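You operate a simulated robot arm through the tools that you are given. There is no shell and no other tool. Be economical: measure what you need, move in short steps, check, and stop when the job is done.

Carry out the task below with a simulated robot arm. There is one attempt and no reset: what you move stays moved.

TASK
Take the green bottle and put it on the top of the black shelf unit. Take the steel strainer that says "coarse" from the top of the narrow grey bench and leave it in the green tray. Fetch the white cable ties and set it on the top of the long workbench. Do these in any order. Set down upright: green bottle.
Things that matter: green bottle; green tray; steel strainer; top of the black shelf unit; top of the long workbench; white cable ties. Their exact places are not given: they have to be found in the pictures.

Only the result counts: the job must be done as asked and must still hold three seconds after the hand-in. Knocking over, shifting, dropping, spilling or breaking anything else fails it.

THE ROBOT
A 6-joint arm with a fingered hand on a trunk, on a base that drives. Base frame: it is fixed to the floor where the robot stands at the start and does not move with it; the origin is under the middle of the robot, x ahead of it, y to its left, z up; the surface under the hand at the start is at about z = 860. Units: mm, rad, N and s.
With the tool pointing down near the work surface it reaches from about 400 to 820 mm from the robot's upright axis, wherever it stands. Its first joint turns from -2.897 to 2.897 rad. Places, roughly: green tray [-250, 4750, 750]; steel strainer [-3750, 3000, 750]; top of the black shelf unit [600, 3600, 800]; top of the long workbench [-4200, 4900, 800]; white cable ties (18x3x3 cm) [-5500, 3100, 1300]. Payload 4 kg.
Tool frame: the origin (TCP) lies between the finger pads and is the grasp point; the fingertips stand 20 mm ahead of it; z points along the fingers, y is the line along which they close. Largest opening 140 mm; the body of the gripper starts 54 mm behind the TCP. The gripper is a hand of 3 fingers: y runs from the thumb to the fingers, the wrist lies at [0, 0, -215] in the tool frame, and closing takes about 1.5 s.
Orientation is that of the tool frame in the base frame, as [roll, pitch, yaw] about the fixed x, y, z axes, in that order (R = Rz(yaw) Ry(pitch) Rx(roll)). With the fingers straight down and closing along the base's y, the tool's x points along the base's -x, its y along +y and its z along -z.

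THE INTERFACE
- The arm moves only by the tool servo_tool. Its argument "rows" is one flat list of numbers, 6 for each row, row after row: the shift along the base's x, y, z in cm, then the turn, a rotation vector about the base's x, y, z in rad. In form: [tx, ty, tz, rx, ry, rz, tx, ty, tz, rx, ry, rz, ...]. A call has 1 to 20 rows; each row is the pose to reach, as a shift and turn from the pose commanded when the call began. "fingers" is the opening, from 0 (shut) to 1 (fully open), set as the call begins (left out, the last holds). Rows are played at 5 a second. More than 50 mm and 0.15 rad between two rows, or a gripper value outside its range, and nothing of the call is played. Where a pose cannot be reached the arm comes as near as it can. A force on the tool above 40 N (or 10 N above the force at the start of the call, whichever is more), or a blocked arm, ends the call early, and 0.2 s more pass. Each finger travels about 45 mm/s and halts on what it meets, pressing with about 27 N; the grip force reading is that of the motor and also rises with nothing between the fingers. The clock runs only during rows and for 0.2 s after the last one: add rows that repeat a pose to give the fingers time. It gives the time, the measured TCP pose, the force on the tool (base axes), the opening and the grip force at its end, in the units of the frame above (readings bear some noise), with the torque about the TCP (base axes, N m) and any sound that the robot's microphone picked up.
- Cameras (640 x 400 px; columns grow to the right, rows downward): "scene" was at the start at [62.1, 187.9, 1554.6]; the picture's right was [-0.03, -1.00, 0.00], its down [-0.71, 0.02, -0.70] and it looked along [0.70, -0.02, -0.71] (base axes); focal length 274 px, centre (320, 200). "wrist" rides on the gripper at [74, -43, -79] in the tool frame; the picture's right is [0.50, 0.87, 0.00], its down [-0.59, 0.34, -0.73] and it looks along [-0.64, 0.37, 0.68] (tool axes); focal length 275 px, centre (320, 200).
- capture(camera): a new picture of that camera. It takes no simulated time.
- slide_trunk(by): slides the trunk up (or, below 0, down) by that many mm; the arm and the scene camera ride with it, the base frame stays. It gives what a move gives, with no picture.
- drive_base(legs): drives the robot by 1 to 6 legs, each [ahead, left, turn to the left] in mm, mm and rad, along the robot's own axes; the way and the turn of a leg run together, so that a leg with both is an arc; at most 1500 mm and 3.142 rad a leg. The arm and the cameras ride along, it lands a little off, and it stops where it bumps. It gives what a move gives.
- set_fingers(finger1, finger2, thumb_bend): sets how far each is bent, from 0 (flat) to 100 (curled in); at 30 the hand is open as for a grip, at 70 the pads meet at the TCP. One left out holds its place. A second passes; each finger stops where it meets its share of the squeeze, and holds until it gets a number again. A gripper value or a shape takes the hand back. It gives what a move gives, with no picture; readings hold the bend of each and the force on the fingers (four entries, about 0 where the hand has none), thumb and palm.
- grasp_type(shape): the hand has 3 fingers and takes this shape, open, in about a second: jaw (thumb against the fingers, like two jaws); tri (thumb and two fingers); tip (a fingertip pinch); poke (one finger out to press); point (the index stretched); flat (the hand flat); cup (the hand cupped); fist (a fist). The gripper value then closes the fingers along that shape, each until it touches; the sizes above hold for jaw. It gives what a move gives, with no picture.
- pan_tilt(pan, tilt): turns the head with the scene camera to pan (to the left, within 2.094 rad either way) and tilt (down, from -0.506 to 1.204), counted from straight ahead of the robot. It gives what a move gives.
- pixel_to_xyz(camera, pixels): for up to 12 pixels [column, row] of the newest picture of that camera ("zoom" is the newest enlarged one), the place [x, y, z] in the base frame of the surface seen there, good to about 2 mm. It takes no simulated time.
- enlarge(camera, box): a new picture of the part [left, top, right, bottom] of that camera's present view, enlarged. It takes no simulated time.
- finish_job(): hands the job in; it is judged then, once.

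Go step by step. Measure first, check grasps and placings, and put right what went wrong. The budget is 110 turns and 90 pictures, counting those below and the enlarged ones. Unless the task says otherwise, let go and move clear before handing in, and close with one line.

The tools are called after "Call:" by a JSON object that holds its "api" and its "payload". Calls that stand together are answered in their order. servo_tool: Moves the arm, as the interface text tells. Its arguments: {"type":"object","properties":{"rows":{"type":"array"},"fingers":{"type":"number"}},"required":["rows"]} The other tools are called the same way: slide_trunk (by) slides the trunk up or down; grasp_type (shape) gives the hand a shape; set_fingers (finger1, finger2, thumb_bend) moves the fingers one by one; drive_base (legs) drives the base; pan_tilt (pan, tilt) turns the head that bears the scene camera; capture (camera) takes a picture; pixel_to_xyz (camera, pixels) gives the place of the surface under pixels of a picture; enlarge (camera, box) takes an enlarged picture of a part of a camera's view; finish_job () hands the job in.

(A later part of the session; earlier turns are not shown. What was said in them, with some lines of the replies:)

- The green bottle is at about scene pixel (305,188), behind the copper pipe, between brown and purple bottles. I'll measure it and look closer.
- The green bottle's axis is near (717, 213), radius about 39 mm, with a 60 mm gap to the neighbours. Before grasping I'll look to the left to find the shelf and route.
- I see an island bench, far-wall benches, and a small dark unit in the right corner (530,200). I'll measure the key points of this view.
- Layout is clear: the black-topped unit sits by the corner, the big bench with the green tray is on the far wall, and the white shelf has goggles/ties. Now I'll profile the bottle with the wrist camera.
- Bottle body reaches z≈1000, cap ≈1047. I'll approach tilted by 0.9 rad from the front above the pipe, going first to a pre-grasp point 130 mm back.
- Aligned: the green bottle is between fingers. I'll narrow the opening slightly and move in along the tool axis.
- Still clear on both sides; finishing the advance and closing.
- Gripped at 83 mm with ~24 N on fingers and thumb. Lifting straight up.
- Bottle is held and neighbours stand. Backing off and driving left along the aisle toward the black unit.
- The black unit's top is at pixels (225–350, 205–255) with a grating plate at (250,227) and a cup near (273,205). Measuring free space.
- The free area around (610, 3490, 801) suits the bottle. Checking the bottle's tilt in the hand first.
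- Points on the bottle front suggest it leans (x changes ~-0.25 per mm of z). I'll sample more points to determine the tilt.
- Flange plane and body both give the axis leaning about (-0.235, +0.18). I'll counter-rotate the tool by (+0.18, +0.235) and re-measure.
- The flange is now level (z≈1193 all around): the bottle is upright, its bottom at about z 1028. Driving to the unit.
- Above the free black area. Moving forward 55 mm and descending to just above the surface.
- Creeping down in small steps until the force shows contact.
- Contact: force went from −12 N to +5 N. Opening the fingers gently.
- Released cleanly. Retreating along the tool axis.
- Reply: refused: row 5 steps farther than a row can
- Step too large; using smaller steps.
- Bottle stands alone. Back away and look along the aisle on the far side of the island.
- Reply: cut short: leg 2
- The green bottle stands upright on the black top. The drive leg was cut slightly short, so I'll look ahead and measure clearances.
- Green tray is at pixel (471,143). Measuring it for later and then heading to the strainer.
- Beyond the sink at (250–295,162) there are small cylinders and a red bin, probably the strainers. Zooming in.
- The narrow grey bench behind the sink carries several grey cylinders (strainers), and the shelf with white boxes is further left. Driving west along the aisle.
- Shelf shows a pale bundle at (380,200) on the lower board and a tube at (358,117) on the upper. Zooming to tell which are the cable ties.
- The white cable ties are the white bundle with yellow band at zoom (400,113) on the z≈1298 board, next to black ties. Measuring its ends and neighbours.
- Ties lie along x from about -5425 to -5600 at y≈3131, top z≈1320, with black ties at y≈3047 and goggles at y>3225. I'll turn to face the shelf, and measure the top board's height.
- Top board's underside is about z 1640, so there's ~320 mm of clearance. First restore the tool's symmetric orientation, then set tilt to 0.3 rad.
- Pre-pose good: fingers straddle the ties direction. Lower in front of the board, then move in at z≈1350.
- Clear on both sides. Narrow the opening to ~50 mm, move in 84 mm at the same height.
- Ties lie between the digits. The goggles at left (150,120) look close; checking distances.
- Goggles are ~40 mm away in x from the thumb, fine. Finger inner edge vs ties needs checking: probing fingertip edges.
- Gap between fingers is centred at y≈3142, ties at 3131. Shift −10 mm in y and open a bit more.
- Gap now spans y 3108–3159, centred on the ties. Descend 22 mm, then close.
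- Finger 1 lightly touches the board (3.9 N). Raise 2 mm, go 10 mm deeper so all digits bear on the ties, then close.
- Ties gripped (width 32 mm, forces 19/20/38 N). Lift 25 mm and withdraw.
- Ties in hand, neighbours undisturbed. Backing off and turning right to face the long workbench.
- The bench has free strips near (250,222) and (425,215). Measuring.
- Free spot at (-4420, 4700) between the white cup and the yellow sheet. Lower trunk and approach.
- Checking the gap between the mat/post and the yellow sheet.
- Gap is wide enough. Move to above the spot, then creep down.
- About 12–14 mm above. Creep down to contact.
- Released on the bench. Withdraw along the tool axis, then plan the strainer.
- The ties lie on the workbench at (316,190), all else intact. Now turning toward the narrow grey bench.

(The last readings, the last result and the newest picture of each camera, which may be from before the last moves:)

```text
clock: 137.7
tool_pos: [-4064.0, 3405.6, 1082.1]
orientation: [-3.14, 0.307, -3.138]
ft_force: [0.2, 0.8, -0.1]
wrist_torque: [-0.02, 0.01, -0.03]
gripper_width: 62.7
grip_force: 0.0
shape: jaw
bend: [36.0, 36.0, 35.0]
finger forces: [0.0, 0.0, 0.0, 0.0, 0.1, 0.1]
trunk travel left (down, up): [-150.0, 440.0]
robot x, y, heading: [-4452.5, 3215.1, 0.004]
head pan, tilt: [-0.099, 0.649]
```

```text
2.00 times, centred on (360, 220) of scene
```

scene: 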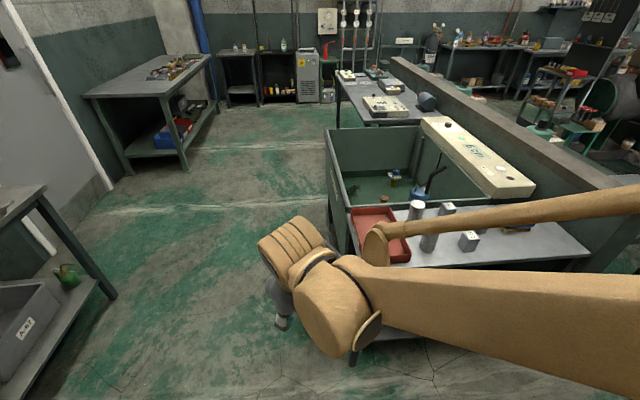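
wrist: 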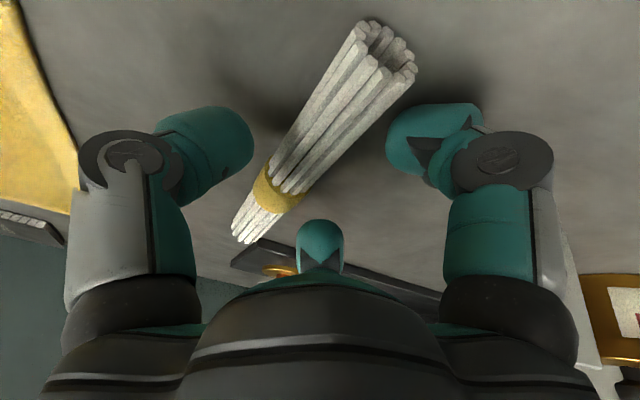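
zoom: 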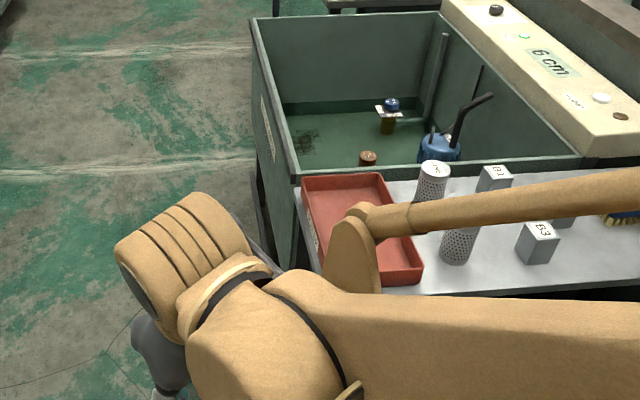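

The arm hides the strainers; moving further right to see them on the left.

Call:
{"api": "drive_base", "payload": {"legs": [[0, -550, 0]]}}

Call:
{"api": "pan_tilt", "payload": {"pan": 0.3, "tilt": 0.7}}

Call:
{"api": "capture", "payload": {"camera": "scene"}}

Call:
{"api": "enlarge", "payload": {"camera": "scene", "box": [180, 100, 380, 225]}}

```text
clock: 140.9
tool_pos: [-4062.1, 2853.3, 1082.9]
orientation: [-3.14, 0.306, 3.141]
ft_force: [0.0, 0.0, 0.2]
wrist_torque: [-0.03, 0.01, -0.01]
gripper_width: 62.9
grip_force: 0.1
shape: jaw
bend: [36.0, 36.0, 35.0]
finger forces: [0.0, 0.0, 0.1, 0.0, 0.0, 0.1]
trunk travel left (down, up): [-150.0, 440.0]
robot x, y, heading: [-4452.3, 2661.7, -0.006]
head pan, tilt: [-0.099, 0.649]
```

```text
clock: 141.7
tool_pos: [-4062.2, 2853.4, 1084.5]
orientation: [-3.14, 0.306, 3.14]
ft_force: [-0.4, 0.4, -0.2]
wrist_torque: [0.02, 0.0, -0.03]
gripper_width: 62.9
grip_force: 0.0
shape: jaw
bend: [36.0, 36.0, 35.0]
finger forces: [0.0, 0.0, 0.0, 0.0, 0.0, 0.0]
trunk travel left (down, up): [-150.0, 440.0]
robot x, y, heading: [-4451.7, 2659.2, -0.005]
head pan, tilt: [0.3, 0.7]
```

```text
30 pictures are left
```

scene: 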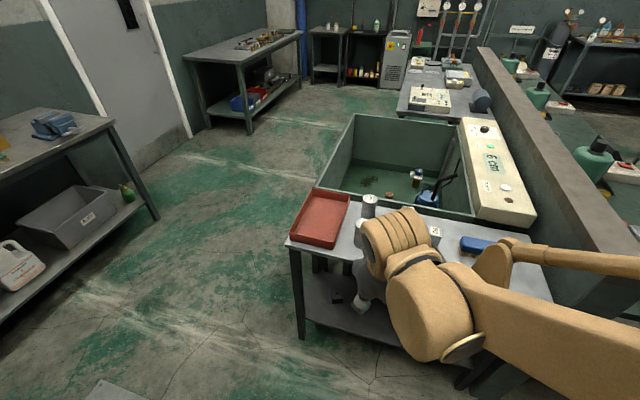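

```text
3.20 times, centred on (280, 162) of scene
```

zoom: 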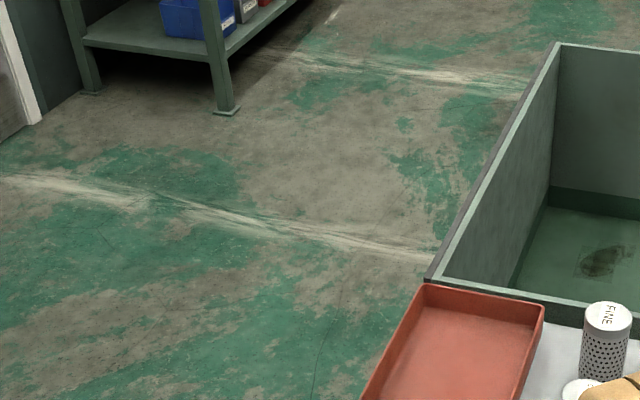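

The rear strainer reads "FINE" on top; the nearer one should be "COARSE". Zooming in with both cameras.

Call:
{"api": "capture", "payload": {"camera": "wrist"}}

Call:
{"api": "enlarge", "payload": {"camera": "scene", "box": [325, 180, 405, 230]}}

Call:
{"api": "pixel_to_xyz", "payload": {"camera": "scene", "pixels": [[370, 198], [360, 223], [289, 240], [345, 260], [312, 235], [340, 235], [436, 228], [475, 242], [350, 205], [350, 245]]}}

```text
28 pictures are left
```

wrist: 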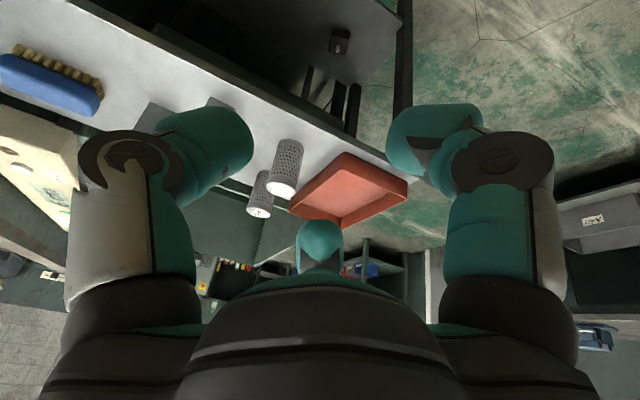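

```text
8.00 times, centred on (365, 205) of scene
```

zoom: 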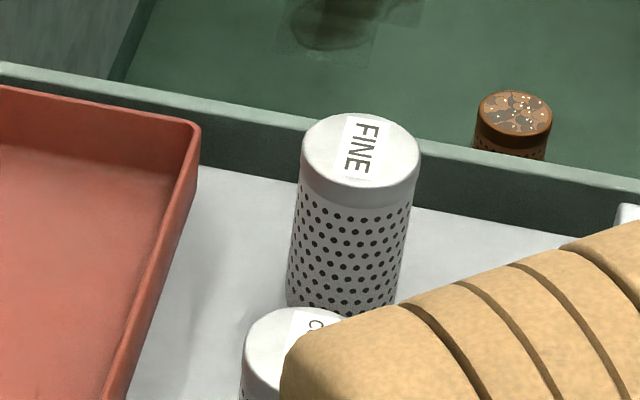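

```text
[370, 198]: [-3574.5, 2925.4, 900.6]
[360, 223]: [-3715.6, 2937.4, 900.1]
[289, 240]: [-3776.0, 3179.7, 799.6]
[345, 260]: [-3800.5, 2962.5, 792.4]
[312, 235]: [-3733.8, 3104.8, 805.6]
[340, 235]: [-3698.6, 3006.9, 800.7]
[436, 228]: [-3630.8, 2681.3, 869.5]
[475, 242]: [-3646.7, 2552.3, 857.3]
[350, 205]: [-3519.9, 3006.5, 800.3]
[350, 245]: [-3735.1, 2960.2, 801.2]
```

The nearer one reads "CO…": the coarse strainer, top z≈900. Get its exact position from the wrist view.

Call:
{"api": "pixel_to_xyz", "payload": {"camera": "wrist", "pixels": [[282, 190], [272, 186], [293, 193], [275, 165], [298, 168], [288, 155], [258, 210], [320, 190], [258, 190], [350, 160], [230, 105], [287, 175]]}}

Call:
{"api": "enlarge", "payload": {"camera": "wrist", "box": [220, 120, 420, 240]}}

```text
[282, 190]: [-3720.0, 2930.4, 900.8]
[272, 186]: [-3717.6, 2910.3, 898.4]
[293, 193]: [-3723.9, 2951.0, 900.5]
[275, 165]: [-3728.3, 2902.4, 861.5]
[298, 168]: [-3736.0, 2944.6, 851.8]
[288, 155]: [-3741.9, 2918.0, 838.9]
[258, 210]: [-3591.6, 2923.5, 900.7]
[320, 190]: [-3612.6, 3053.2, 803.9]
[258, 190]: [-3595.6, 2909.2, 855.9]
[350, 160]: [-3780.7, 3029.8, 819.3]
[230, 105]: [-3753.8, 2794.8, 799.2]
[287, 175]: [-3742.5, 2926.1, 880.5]
```

```text
3.20 times, centred on (320, 180) of wrist
```

zoom: 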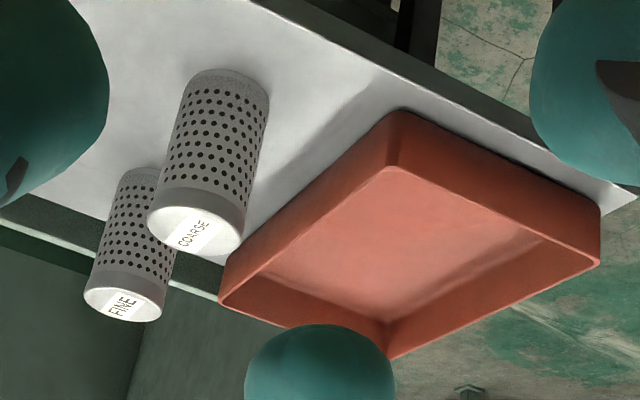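

"COARSE" confirmed. Its axis is about (-3714, 2929), dia ≈56 mm. I'll drive 200 mm ahead, set the tool vertical, and hover above it.

Call:
{"api": "drive_base", "payload": {"legs": [[200, 0, 0.005]]}}

Call:
{"api": "servo_tool", "payload": {"rows": [2, 1.5, 0, 0, 0.1, 0, 4, 3, 0, 0, 0.2, 0, 6, 4.5, 0, 0, 0.306, 0, 9, 6, 0, 0, 0.306, 0, 12, 7.5, 0, 0, 0.306, 0, 14, 8.5, -1, 0, 0.306, 0, 14, 8.5, -2, 0, 0.306, 0], "fingers": 0.72}}

Call:
{"api": "capture", "payload": {"camera": "wrist"}}

```text
clock: 143.3
tool_pos: [-3861.6, 2855.5, 1081.7]
orientation: [-3.141, 0.306, -3.139]
ft_force: [-0.3, 0.4, 0.0]
wrist_torque: [-0.02, 0.03, 0.02]
gripper_width: 62.9
grip_force: 0.1
shape: jaw
bend: [36.0, 36.0, 35.0]
finger forces: [0.1, 0.0, 0.1, 0.1, 0.1, 0.0]
trunk travel left (down, up): [-150.0, 440.0]
robot x, y, heading: [-4248.0, 2662.0, -0.0]
head pan, tilt: [0.3, 0.7]
```

```text
clock: 144.9
tool_pos: [-3722.0, 2940.9, 1062.5]
orientation: [-3.14, 0.002, -3.137]
ft_force: [-0.2, 0.2, 0.1]
wrist_torque: [0.02, 0.01, -0.01]
gripper_width: 100.7
grip_force: 0.0
shape: jaw
bend: [26.0, 26.0, 24.0]
finger forces: [0.0, 0.0, 0.0, 0.0, 0.0, 0.0]
trunk travel left (down, up): [-150.0, 440.0]
robot x, y, heading: [-4253.2, 2660.2, 0.003]
head pan, tilt: [0.3, 0.7]
```

```text
25 pictures are left
```

wrist: 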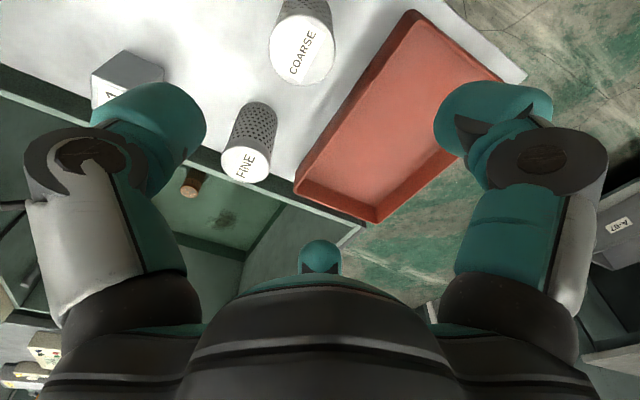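

Measure the coarse strainer's top rim, tray rim and both digit tips from this view.

Call:
{"api": "pixel_to_xyz", "payload": {"camera": "wrist", "pixels": [[303, 50], [273, 48], [330, 52], [303, 82], [305, 18], [310, 165], [405, 20], [248, 165], [440, 120], [203, 130], [320, 260], [500, 95]]}}

```text
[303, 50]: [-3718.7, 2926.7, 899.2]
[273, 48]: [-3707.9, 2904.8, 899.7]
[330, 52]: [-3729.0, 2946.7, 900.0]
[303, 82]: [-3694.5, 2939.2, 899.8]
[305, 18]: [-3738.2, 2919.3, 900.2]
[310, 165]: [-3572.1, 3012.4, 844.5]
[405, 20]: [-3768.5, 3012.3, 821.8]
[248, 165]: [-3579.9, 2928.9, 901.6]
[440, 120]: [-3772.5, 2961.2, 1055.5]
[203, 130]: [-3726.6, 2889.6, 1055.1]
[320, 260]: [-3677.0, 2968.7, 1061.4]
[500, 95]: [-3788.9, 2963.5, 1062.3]
```

Strainer centre ≈(-3717, 2928); digits' gap centre sits right above after a 9 mm x shift. Descending to z≈882, tips above the red tray rim (845).

Call:
{"api": "servo_tool", "payload": {"rows": [0.9, 0.1, -3, 0, 0, 0, 0.9, 0.1, -7, 0, 0, 0, 0.9, 0.1, -10, 0, 0, 0, 0.9, 0.1, -12, 0, 0, 0, 0.9, 0.1, -13, 0, 0, 0]}}

Call:
{"api": "capture", "payload": {"camera": "wrist"}}

```text
clock: 146.1
tool_pos: [-3713.0, 2941.5, 933.0]
orientation: [-3.139, 0.002, -3.137]
ft_force: [0.1, 0.2, 0.1]
wrist_torque: [0.02, 0.01, 0.0]
gripper_width: 100.3
grip_force: 0.1
shape: jaw
bend: [26.0, 26.0, 24.0]
finger forces: [0.0, 0.1, 0.0, 0.1, 0.0, 0.0]
trunk travel left (down, up): [-150.0, 440.0]
robot x, y, heading: [-4250.3, 2659.9, 0.002]
head pan, tilt: [0.3, 0.7]
```

```text
24 pictures are left
```

wrist: 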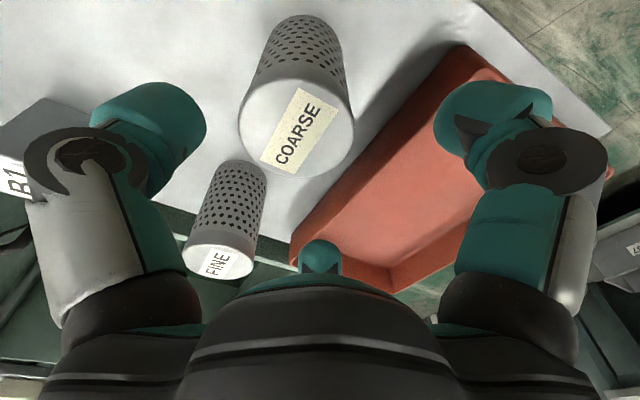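

Well centred. Descend 54 mm more and close.

Call:
{"api": "servo_tool", "payload": {"rows": [0, 0, -2, 0, 0, 0, 0, 0, -4, 0, 0, 0, 0, 0, -5.4, 0, 0, 0]}}

Call:
{"api": "servo_tool", "payload": {"rows": [0, 0, 0, 0, 0, 0, 0, 0, 0, 0, 0, 0, 0, 0, 0, 0, 0, 0, 0, 0, 0, 0, 0, 0, 0, 0, 0, 0, 0, 0, 0, 0, 0, 0, 0, 0, 0, 0, 0, 0, 0, 0, 0, 0, 0, 0, 0, 0], "fingers": 0.15}}

Call:
{"api": "capture", "payload": {"camera": "wrist"}}

```text
clock: 146.9
tool_pos: [-3713.0, 2942.7, 877.8]
orientation: [-3.14, 0.002, -3.138]
ft_force: [-0.4, -0.2, -0.1]
wrist_torque: [0.0, -0.01, -0.01]
gripper_width: 100.7
grip_force: 0.0
shape: jaw
bend: [26.0, 26.0, 24.0]
finger forces: [0.0, 0.0, 0.1, 0.0, 0.0, 0.0]
trunk travel left (down, up): [-150.0, 440.0]
robot x, y, heading: [-4249.8, 2663.1, -0.004]
head pan, tilt: [0.3, 0.7]
```

```text
clock: 148.7
tool_pos: [-3712.7, 2942.6, 878.3]
orientation: [-3.141, 0.002, -3.137]
ft_force: [0.7, 0.3, 0.2]
wrist_torque: [-0.01, -0.02, 0.0]
gripper_width: 49.6
grip_force: 27.6
shape: jaw
bend: [40.0, 44.0, 38.0]
finger forces: [23.4, 23.3, 0.0, 0.0, 24.4, 0.0]
trunk travel left (down, up): [-150.0, 440.0]
robot x, y, heading: [-4252.4, 2659.2, 0.005]
head pan, tilt: [0.3, 0.7]
```

```text
23 pictures are left
```

wrist: 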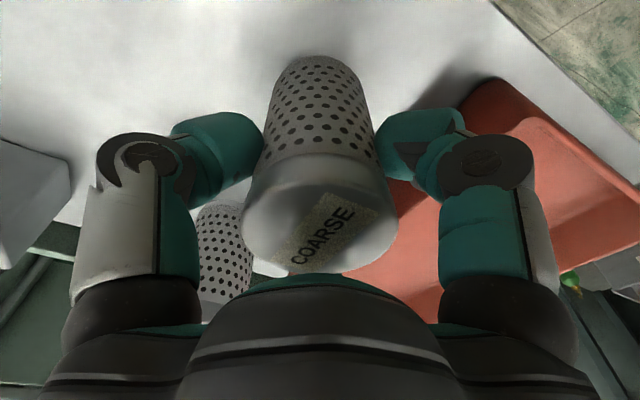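

Firm grip (width 50 mm, ~23 N each). Lift and check.

Call:
{"api": "servo_tool", "payload": {"rows": [0, 0, 2, 0, 0, 0, 0, 0, 5, 0, 0, 0, 0, 0, 9, 0, 0, 0, 0, 0, 13, 0, 0, 0, 0, 0, 17, 0, 0, 0, -3, -1, 20, 0, 0, 0, -7, -2, 22, 0, 0, 0, -11, -4, 22, 0, 0, 0, -14, -6, 22, 0, 0, 0]}}

Call:
{"api": "capture", "payload": {"camera": "wrist"}}

```text
clock: 150.7
tool_pos: [-3855.2, 2881.0, 1099.8]
orientation: [3.141, 0.002, -3.138]
ft_force: [0.2, -0.2, -1.2]
wrist_torque: [-0.01, 0.02, -0.04]
gripper_width: 49.2
grip_force: 26.9
shape: jaw
bend: [40.0, 44.0, 38.0]
finger forces: [23.5, 23.5, 0.0, 0.0, 24.3, 0.0]
trunk travel left (down, up): [-150.0, 440.0]
robot x, y, heading: [-4249.6, 2661.1, 0.005]
head pan, tilt: [0.3, 0.7]
```

```text
22 pictures are left
```

wrist: 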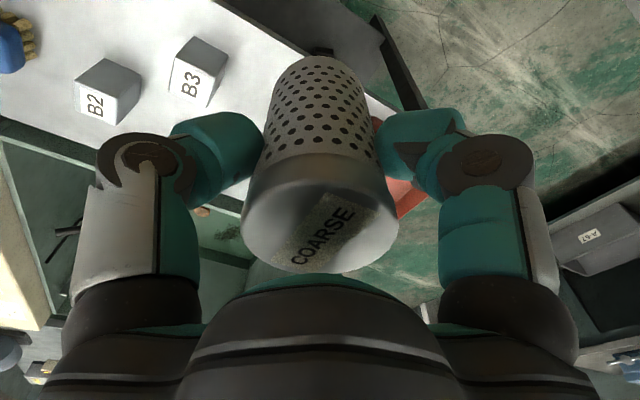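

Held steady. Drive back west-side, up to the aisle, then east, and turn to face the tray bench.

Call:
{"api": "drive_base", "payload": {"legs": [[-200, 0, 0], [0, 850, 0], [1500, 0, 0], [1500, 0, 0], [1000, 0, 0], [0, 0, 1.57]]}}

Call:
{"api": "pan_tilt", "payload": {"pan": 0, "tilt": 0.6}}

Call:
{"api": "capture", "payload": {"camera": "scene"}}

```text
clock: 179.0
tool_pos: [-677.6, 3919.9, 1099.3]
orientation: [-3.139, 0.003, -1.576]
ft_force: [0.2, -0.3, -2.5]
wrist_torque: [0.01, 0.0, 0.01]
gripper_width: 49.3
grip_force: 27.2
shape: jaw
bend: [40.0, 44.0, 39.0]
finger forces: [23.5, 23.4, 0.0, 0.0, 24.2, 0.1]
trunk travel left (down, up): [-150.0, 440.0]
robot x, y, heading: [-462.4, 3522.7, 1.565]
head pan, tilt: [0.3, 0.7]
```

```text
clock: 179.8
tool_pos: [-678.7, 3919.5, 1099.6]
orientation: [-3.14, 0.002, -1.574]
ft_force: [-0.3, 0.3, -1.4]
wrist_torque: [-0.01, 0.02, -0.01]
gripper_width: 49.2
grip_force: 26.8
shape: jaw
bend: [40.0, 44.0, 39.0]
finger forces: [23.5, 23.5, 0.0, 0.0, 24.1, 0.1]
trunk travel left (down, up): [-150.0, 440.0]
robot x, y, heading: [-460.0, 3519.3, 1.566]
head pan, tilt: [0.0, 0.6]
```

```text
21 pictures are left
```

scene: 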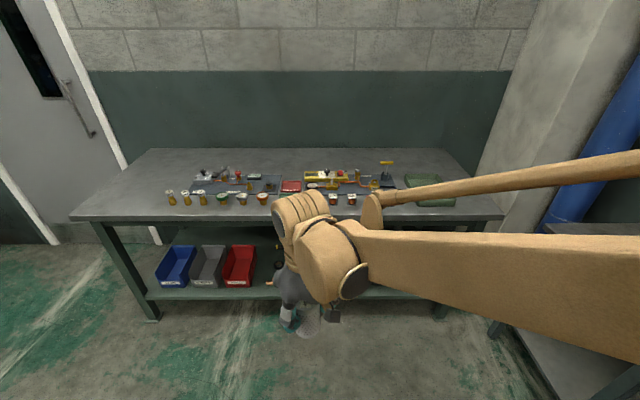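

The small grey table at right (545,225) limits space. Measuring its edge and the tray.

Call:
{"api": "pixel_to_xyz", "payload": {"camera": "scene", "pixels": [[548, 226], [600, 228], [515, 305], [600, 395], [410, 180], [455, 205], [420, 205], [450, 182], [432, 192], [400, 218], [447, 180], [495, 330]]}}

Call:
{"api": "enlarge", "payload": {"camera": "scene", "box": [360, 140, 560, 265]}}

```text
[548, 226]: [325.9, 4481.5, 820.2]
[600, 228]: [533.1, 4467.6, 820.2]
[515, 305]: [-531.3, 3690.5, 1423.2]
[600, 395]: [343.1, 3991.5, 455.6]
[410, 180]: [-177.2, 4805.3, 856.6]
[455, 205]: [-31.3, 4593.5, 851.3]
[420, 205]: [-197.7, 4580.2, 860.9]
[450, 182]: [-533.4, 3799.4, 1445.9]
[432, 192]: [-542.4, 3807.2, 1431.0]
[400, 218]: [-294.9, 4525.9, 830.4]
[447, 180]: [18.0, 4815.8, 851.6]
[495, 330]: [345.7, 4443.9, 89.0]
```

```text
3.20 times, centred on (460, 202) of scene
```

zoom: 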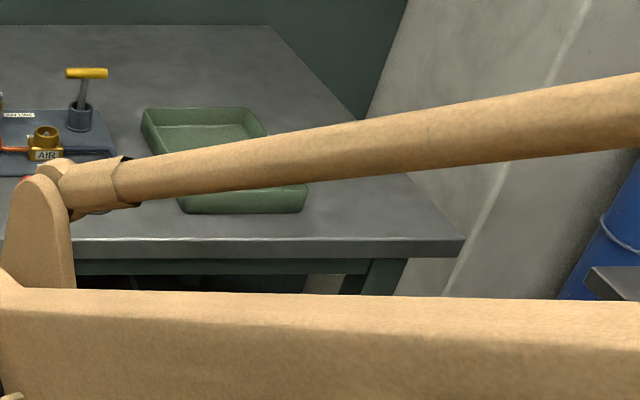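

Table edge is at x≈320, fine for a robot at x≈-200. Tray centre ≈(-118, 4715). Drive in, then swing the arm over the tray.

Call:
{"api": "drive_base", "payload": {"legs": [[490, -260, 0]]}}

Call:
{"api": "servo_tool", "payload": {"rows": [3.5, 2.5, 0, 0, 0, 0, 7, 5, 0, 0, 0, 0, 10.5, 7.5, 0, 0, 0, 0, 14, 10, 0, 0, 0, 0, 17.5, 12.5, 0, 0, 0, 0, 21, 15, 0, 0, 0, 0, 24.5, 17.5, 0, 0, 0, 0, 28, 20, 0, 0, 0, 0, 28, 20, 0, 0, 0, 0]}}

Call:
{"api": "capture", "payload": {"camera": "wrist"}}

Call:
{"api": "capture", "payload": {"camera": "scene"}}

```text
clock: 183.0
tool_pos: [-417.8, 4406.7, 1098.9]
orientation: [-3.139, -0.001, -1.57]
ft_force: [-0.4, -0.3, -2.0]
wrist_torque: [0.01, 0.03, 0.0]
gripper_width: 49.5
grip_force: 26.9
shape: jaw
bend: [40.0, 44.0, 39.0]
finger forces: [23.5, 23.6, 0.0, 0.1, 24.2, 0.0]
trunk travel left (down, up): [-150.0, 440.0]
robot x, y, heading: [-201.2, 4010.3, 1.576]
head pan, tilt: [0.0, 0.6]
```

```text
clock: 185.0
tool_pos: [-137.6, 4606.5, 1099.5]
orientation: [-3.14, 0.002, -1.569]
ft_force: [-1.2, -0.4, -2.8]
wrist_torque: [0.0, 0.01, -0.01]
gripper_width: 49.1
grip_force: 27.1
shape: jaw
bend: [40.0, 44.0, 39.0]
finger forces: [23.7, 23.3, 0.0, 0.0, 23.9, 0.1]
trunk travel left (down, up): [-150.0, 440.0]
robot x, y, heading: [-199.1, 4007.9, 1.572]
head pan, tilt: [0.0, 0.6]
```

```text
19 pictures are left
```

wrist: 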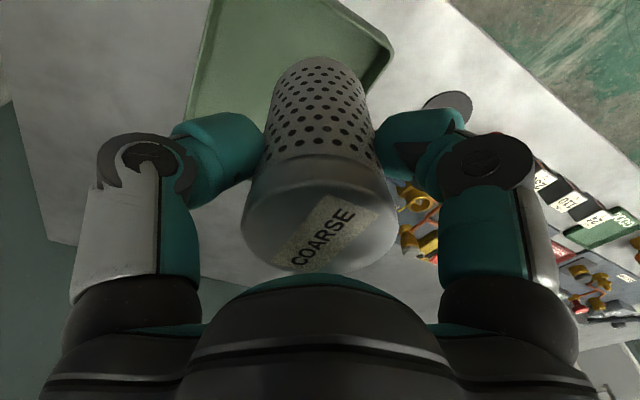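

```text
18 pictures are left
```

scene: 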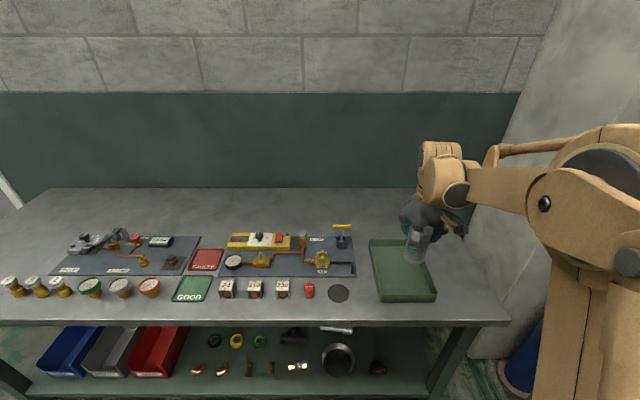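

Over the tray's near part. Measuring the tray's rim/floor and the strainer.

Call:
{"api": "pixel_to_xyz", "payload": {"camera": "scene", "pixels": [[372, 242], [380, 300], [434, 295], [395, 258], [405, 285], [425, 270], [385, 250], [415, 250], [432, 262], [340, 240]]}}

Call:
{"api": "pixel_to_xyz", "payload": {"camera": "wrist", "pixels": [[320, 235], [250, 225], [393, 225], [320, 80], [275, 130], [368, 130], [240, 60], [370, 60]]}}

```text
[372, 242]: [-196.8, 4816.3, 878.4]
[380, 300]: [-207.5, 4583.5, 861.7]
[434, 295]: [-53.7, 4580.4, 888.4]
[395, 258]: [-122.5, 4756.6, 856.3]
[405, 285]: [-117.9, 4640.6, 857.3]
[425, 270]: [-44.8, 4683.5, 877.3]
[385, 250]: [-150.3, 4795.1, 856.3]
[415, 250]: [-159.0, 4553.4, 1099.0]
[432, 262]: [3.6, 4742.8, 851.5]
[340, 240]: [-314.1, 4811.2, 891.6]
```

```text
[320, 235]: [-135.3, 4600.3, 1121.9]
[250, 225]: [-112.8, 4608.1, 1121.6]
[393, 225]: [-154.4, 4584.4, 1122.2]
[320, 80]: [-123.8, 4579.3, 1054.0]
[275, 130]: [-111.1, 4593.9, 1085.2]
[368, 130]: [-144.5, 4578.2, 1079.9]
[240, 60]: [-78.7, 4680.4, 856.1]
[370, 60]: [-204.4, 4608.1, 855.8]
```

Tray floor z 856.5, interior x -200..-45, y 4600..4830. Shift to the middle and lower to just above the floor.

Call:
{"api": "servo_tool", "payload": {"rows": [0.5, 4, 0, 0, 0, 0, 1.0, 8, 0, 0, 0, 0, 1.1, 10.7, -2, 0, 0, 0, 1.1, 10.7, -6, 0, 0, 0, 1.1, 10.7, -10, 0, 0, 0, 1.1, 10.7, -13, 0, 0, 0, 1.1, 10.7, -15, 0, 0, 0, 1.1, 10.7, -15.6, 0, 0, 0]}}

Call:
{"api": "servo_tool", "payload": {"rows": [0, 0, -0.3, 0, 0, 0, 0, 0, -0.6, 0, 0, 0, 0, 0, -0.9, 0, 0, 0]}}

Call:
{"api": "capture", "payload": {"camera": "scene"}}

```text
clock: 186.8
tool_pos: [-128.6, 4714.7, 942.4]
orientation: [-3.14, 0.002, -1.57]
ft_force: [-0.3, -0.1, -1.8]
wrist_torque: [-0.02, 0.04, -0.04]
gripper_width: 49.1
grip_force: 27.2
shape: jaw
bend: [40.0, 44.0, 39.0]
finger forces: [23.6, 23.3, 0.0, 0.0, 23.8, 0.0]
trunk travel left (down, up): [-150.0, 440.0]
robot x, y, heading: [-197.6, 4008.4, 1.573]
head pan, tilt: [0.0, 0.6]
```

```text
clock: 187.6
tool_pos: [-128.0, 4714.2, 934.7]
orientation: [-3.139, 0.001, -1.571]
ft_force: [0.6, -0.5, -2.4]
wrist_torque: [0.03, 0.02, 0.0]
gripper_width: 48.9
grip_force: 27.2
shape: jaw
bend: [40.0, 44.0, 39.0]
finger forces: [23.6, 23.3, 0.0, 0.0, 23.9, 0.1]
trunk travel left (down, up): [-150.0, 440.0]
robot x, y, heading: [-200.5, 4009.3, 1.573]
head pan, tilt: [0.0, 0.6]
```

```text
17 pictures are left
```

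scene: 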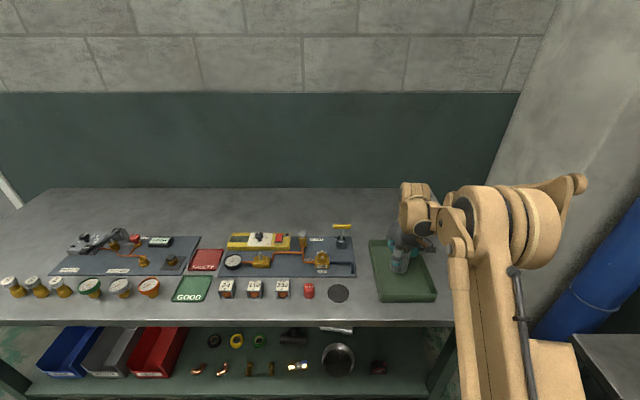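

No contact yet; creep further down.

Call:
{"api": "servo_tool", "payload": {"rows": [0, 0, -0.2, 0, 0, 0, 0, 0, -0.4, 0, 0, 0]}}

```text
clock: 188.2
tool_pos: [-127.3, 4711.9, 932.5]
orientation: [-3.14, 0.002, -1.57]
ft_force: [1.0, 4.5, 17.6]
wrist_torque: [-0.02, -0.08, 0.0]
gripper_width: 49.6
grip_force: 26.5
shape: jaw
bend: [40.0, 44.0, 39.0]
finger forces: [27.3, 27.6, 0.1, 0.0, 29.0, 0.1]
trunk travel left (down, up): [-150.0, 440.0]
robot x, y, heading: [-198.8, 4008.3, 1.573]
head pan, tilt: [0.0, 0.6]
```

Contact (17.6 N). Raise 1 mm, and open.

Call:
{"api": "servo_tool", "payload": {"rows": [0, 0, 0.15, 0, 0, 0, 0, 0, 0.15, 0, 0, 0]}}

Call:
{"api": "servo_tool", "payload": {"rows": [0, 0, 0, 0, 0, 0, 0, 0, 0, 0, 0, 0, 0, 0, 0, 0, 0, 0, 0, 0, 0, 0, 0, 0, 0, 0, 0, 0, 0, 0, 0, 0, 0, 0, 0, 0], "fingers": 0.72}}

Call:
{"api": "capture", "payload": {"camera": "wrist"}}

```text
clock: 188.8
tool_pos: [-128.4, 4712.8, 932.4]
orientation: [-3.14, 0.001, -1.571]
ft_force: [0.2, 3.5, 8.4]
wrist_torque: [-0.01, -0.05, -0.02]
gripper_width: 50.0
grip_force: 26.7
shape: jaw
bend: [40.0, 44.0, 39.0]
finger forces: [27.7, 26.8, 0.1, 0.0, 28.1, 0.1]
trunk travel left (down, up): [-150.0, 440.0]
robot x, y, heading: [-198.3, 4007.0, 1.571]
head pan, tilt: [0.0, 0.6]
```

```text
clock: 190.2
tool_pos: [-128.1, 4712.7, 930.7]
orientation: [-3.139, 0.001, -1.571]
ft_force: [-0.2, -0.6, 0.5]
wrist_torque: [0.03, -0.02, 0.05]
gripper_width: 100.1
grip_force: 0.0
shape: jaw
bend: [26.0, 26.0, 24.0]
finger forces: [0.0, 0.1, 0.0, 0.0, 0.0, 0.2]
trunk travel left (down, up): [-150.0, 440.0]
robot x, y, heading: [-196.8, 4007.8, 1.568]
head pan, tilt: [0.0, 0.6]
```

```text
16 pictures are left
```

wrist: 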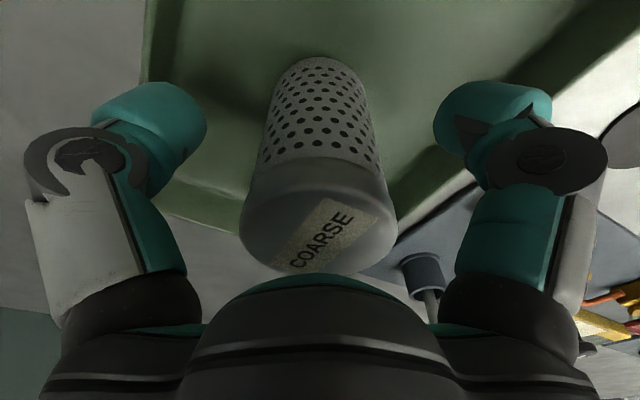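

The strainer stands in the tray, free of the fingers. Lift straight up and verify.

Call:
{"api": "servo_tool", "payload": {"rows": [0, 0, 1.5, 0, 0, 0, 0, 0, 5, 0, 0, 0, 0, 0, 9, 0, 0, 0, 0, 0, 13, 0, 0, 0, 0, 0, 17, 0, 0, 0, 0, 0, 21, 0, 0, 0, 0, -4, 22, 0, 0, 0, 0, -8, 22, 0, 0, 0, 0, -12, 22, 0, 0, 0, 0, -16, 22, 0, 0, 0]}}

Call:
{"api": "drive_base", "payload": {"legs": [[-400, 0, 0]]}}

Call:
{"api": "capture", "payload": {"camera": "scene"}}

Call:
{"api": "enlarge", "payload": {"camera": "scene", "box": [230, 130, 480, 290]}}

Call:
{"api": "pan_tilt", "payload": {"pan": -1.3, "tilt": 0.5}}

Call:
{"api": "capture", "payload": {"camera": "scene"}}

```text
clock: 192.4
tool_pos: [-128.5, 4552.5, 1150.5]
orientation: [-3.141, 0.001, -1.568]
ft_force: [-0.2, -0.3, -0.7]
wrist_torque: [0.0, 0.0, 0.0]
gripper_width: 100.3
grip_force: 0.1
shape: jaw
bend: [26.0, 26.0, 24.0]
finger forces: [0.0, 0.1, 0.0, 0.0, 0.0, 0.0]
trunk travel left (down, up): [-150.0, 440.0]
robot x, y, heading: [-197.3, 4005.7, 1.573]
head pan, tilt: [0.0, 0.6]
```

```text
clock: 194.9
tool_pos: [-127.4, 4156.6, 1151.7]
orientation: [-3.141, 0.002, -1.57]
ft_force: [0.5, -0.6, 1.1]
wrist_torque: [0.02, -0.05, -0.01]
gripper_width: 100.0
grip_force: 0.0
shape: jaw
bend: [26.0, 26.0, 24.0]
finger forces: [0.0, 0.0, 0.0, 0.0, 0.0, 0.0]
trunk travel left (down, up): [-150.0, 440.0]
robot x, y, heading: [-199.4, 3607.0, 1.568]
head pan, tilt: [0.0, 0.6]
```

```text
15 pictures are left
```

scene: 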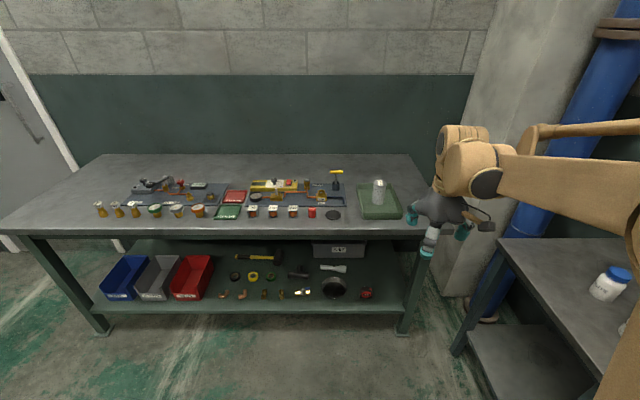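

```text
2.50 times, centred on (355, 210) of scene
```

zoom: 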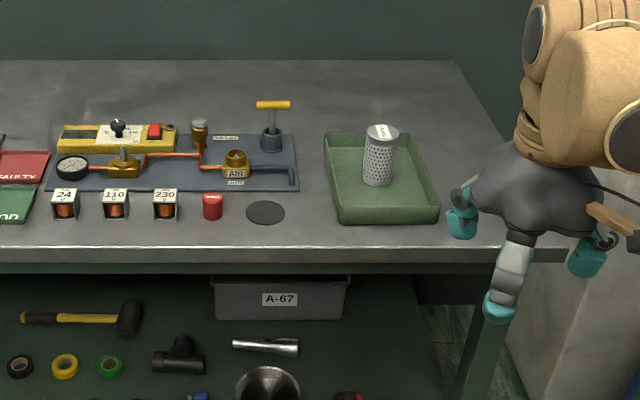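

```text
clock: 196.4
tool_pos: [-129.2, 4156.7, 1151.9]
orientation: [-3.141, 0.001, -1.569]
ft_force: [0.7, -0.3, 0.1]
wrist_torque: [0.01, 0.02, 0.0]
gripper_width: 100.5
grip_force: 0.1
shape: jaw
bend: [26.0, 26.0, 24.0]
finger forces: [0.0, 0.0, 0.0, 0.1, 0.1, 0.1]
trunk travel left (down, up): [-150.0, 440.0]
robot x, y, heading: [-195.0, 3607.0, 1.567]
head pan, tilt: [-1.3, 0.499]
```

```text
13 pictures are left
```

scene: 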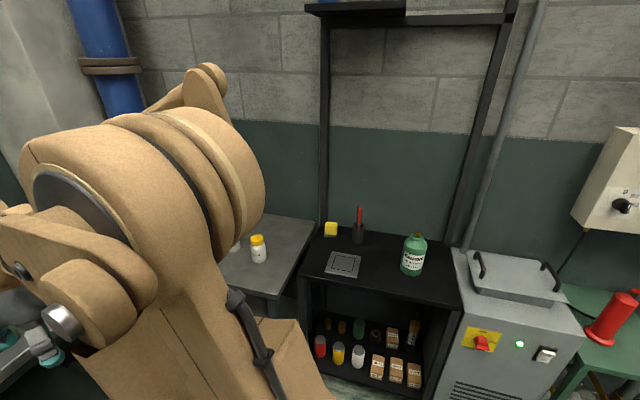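

The strainer stands in the green tray, the green bottle stands upright on the black unit at (413,255), and the ties lie on the workbench. Handing in.

Call:
{"api": "finish_job", "payload": {}}

```text
The job is handed in.
```

The job is handed in. The green bottle stands upright on the black shelf unit, the coarse strainer is in the green tray, and the white cable ties are on the long workbench. I saw nothing else disturbed in the pictures.
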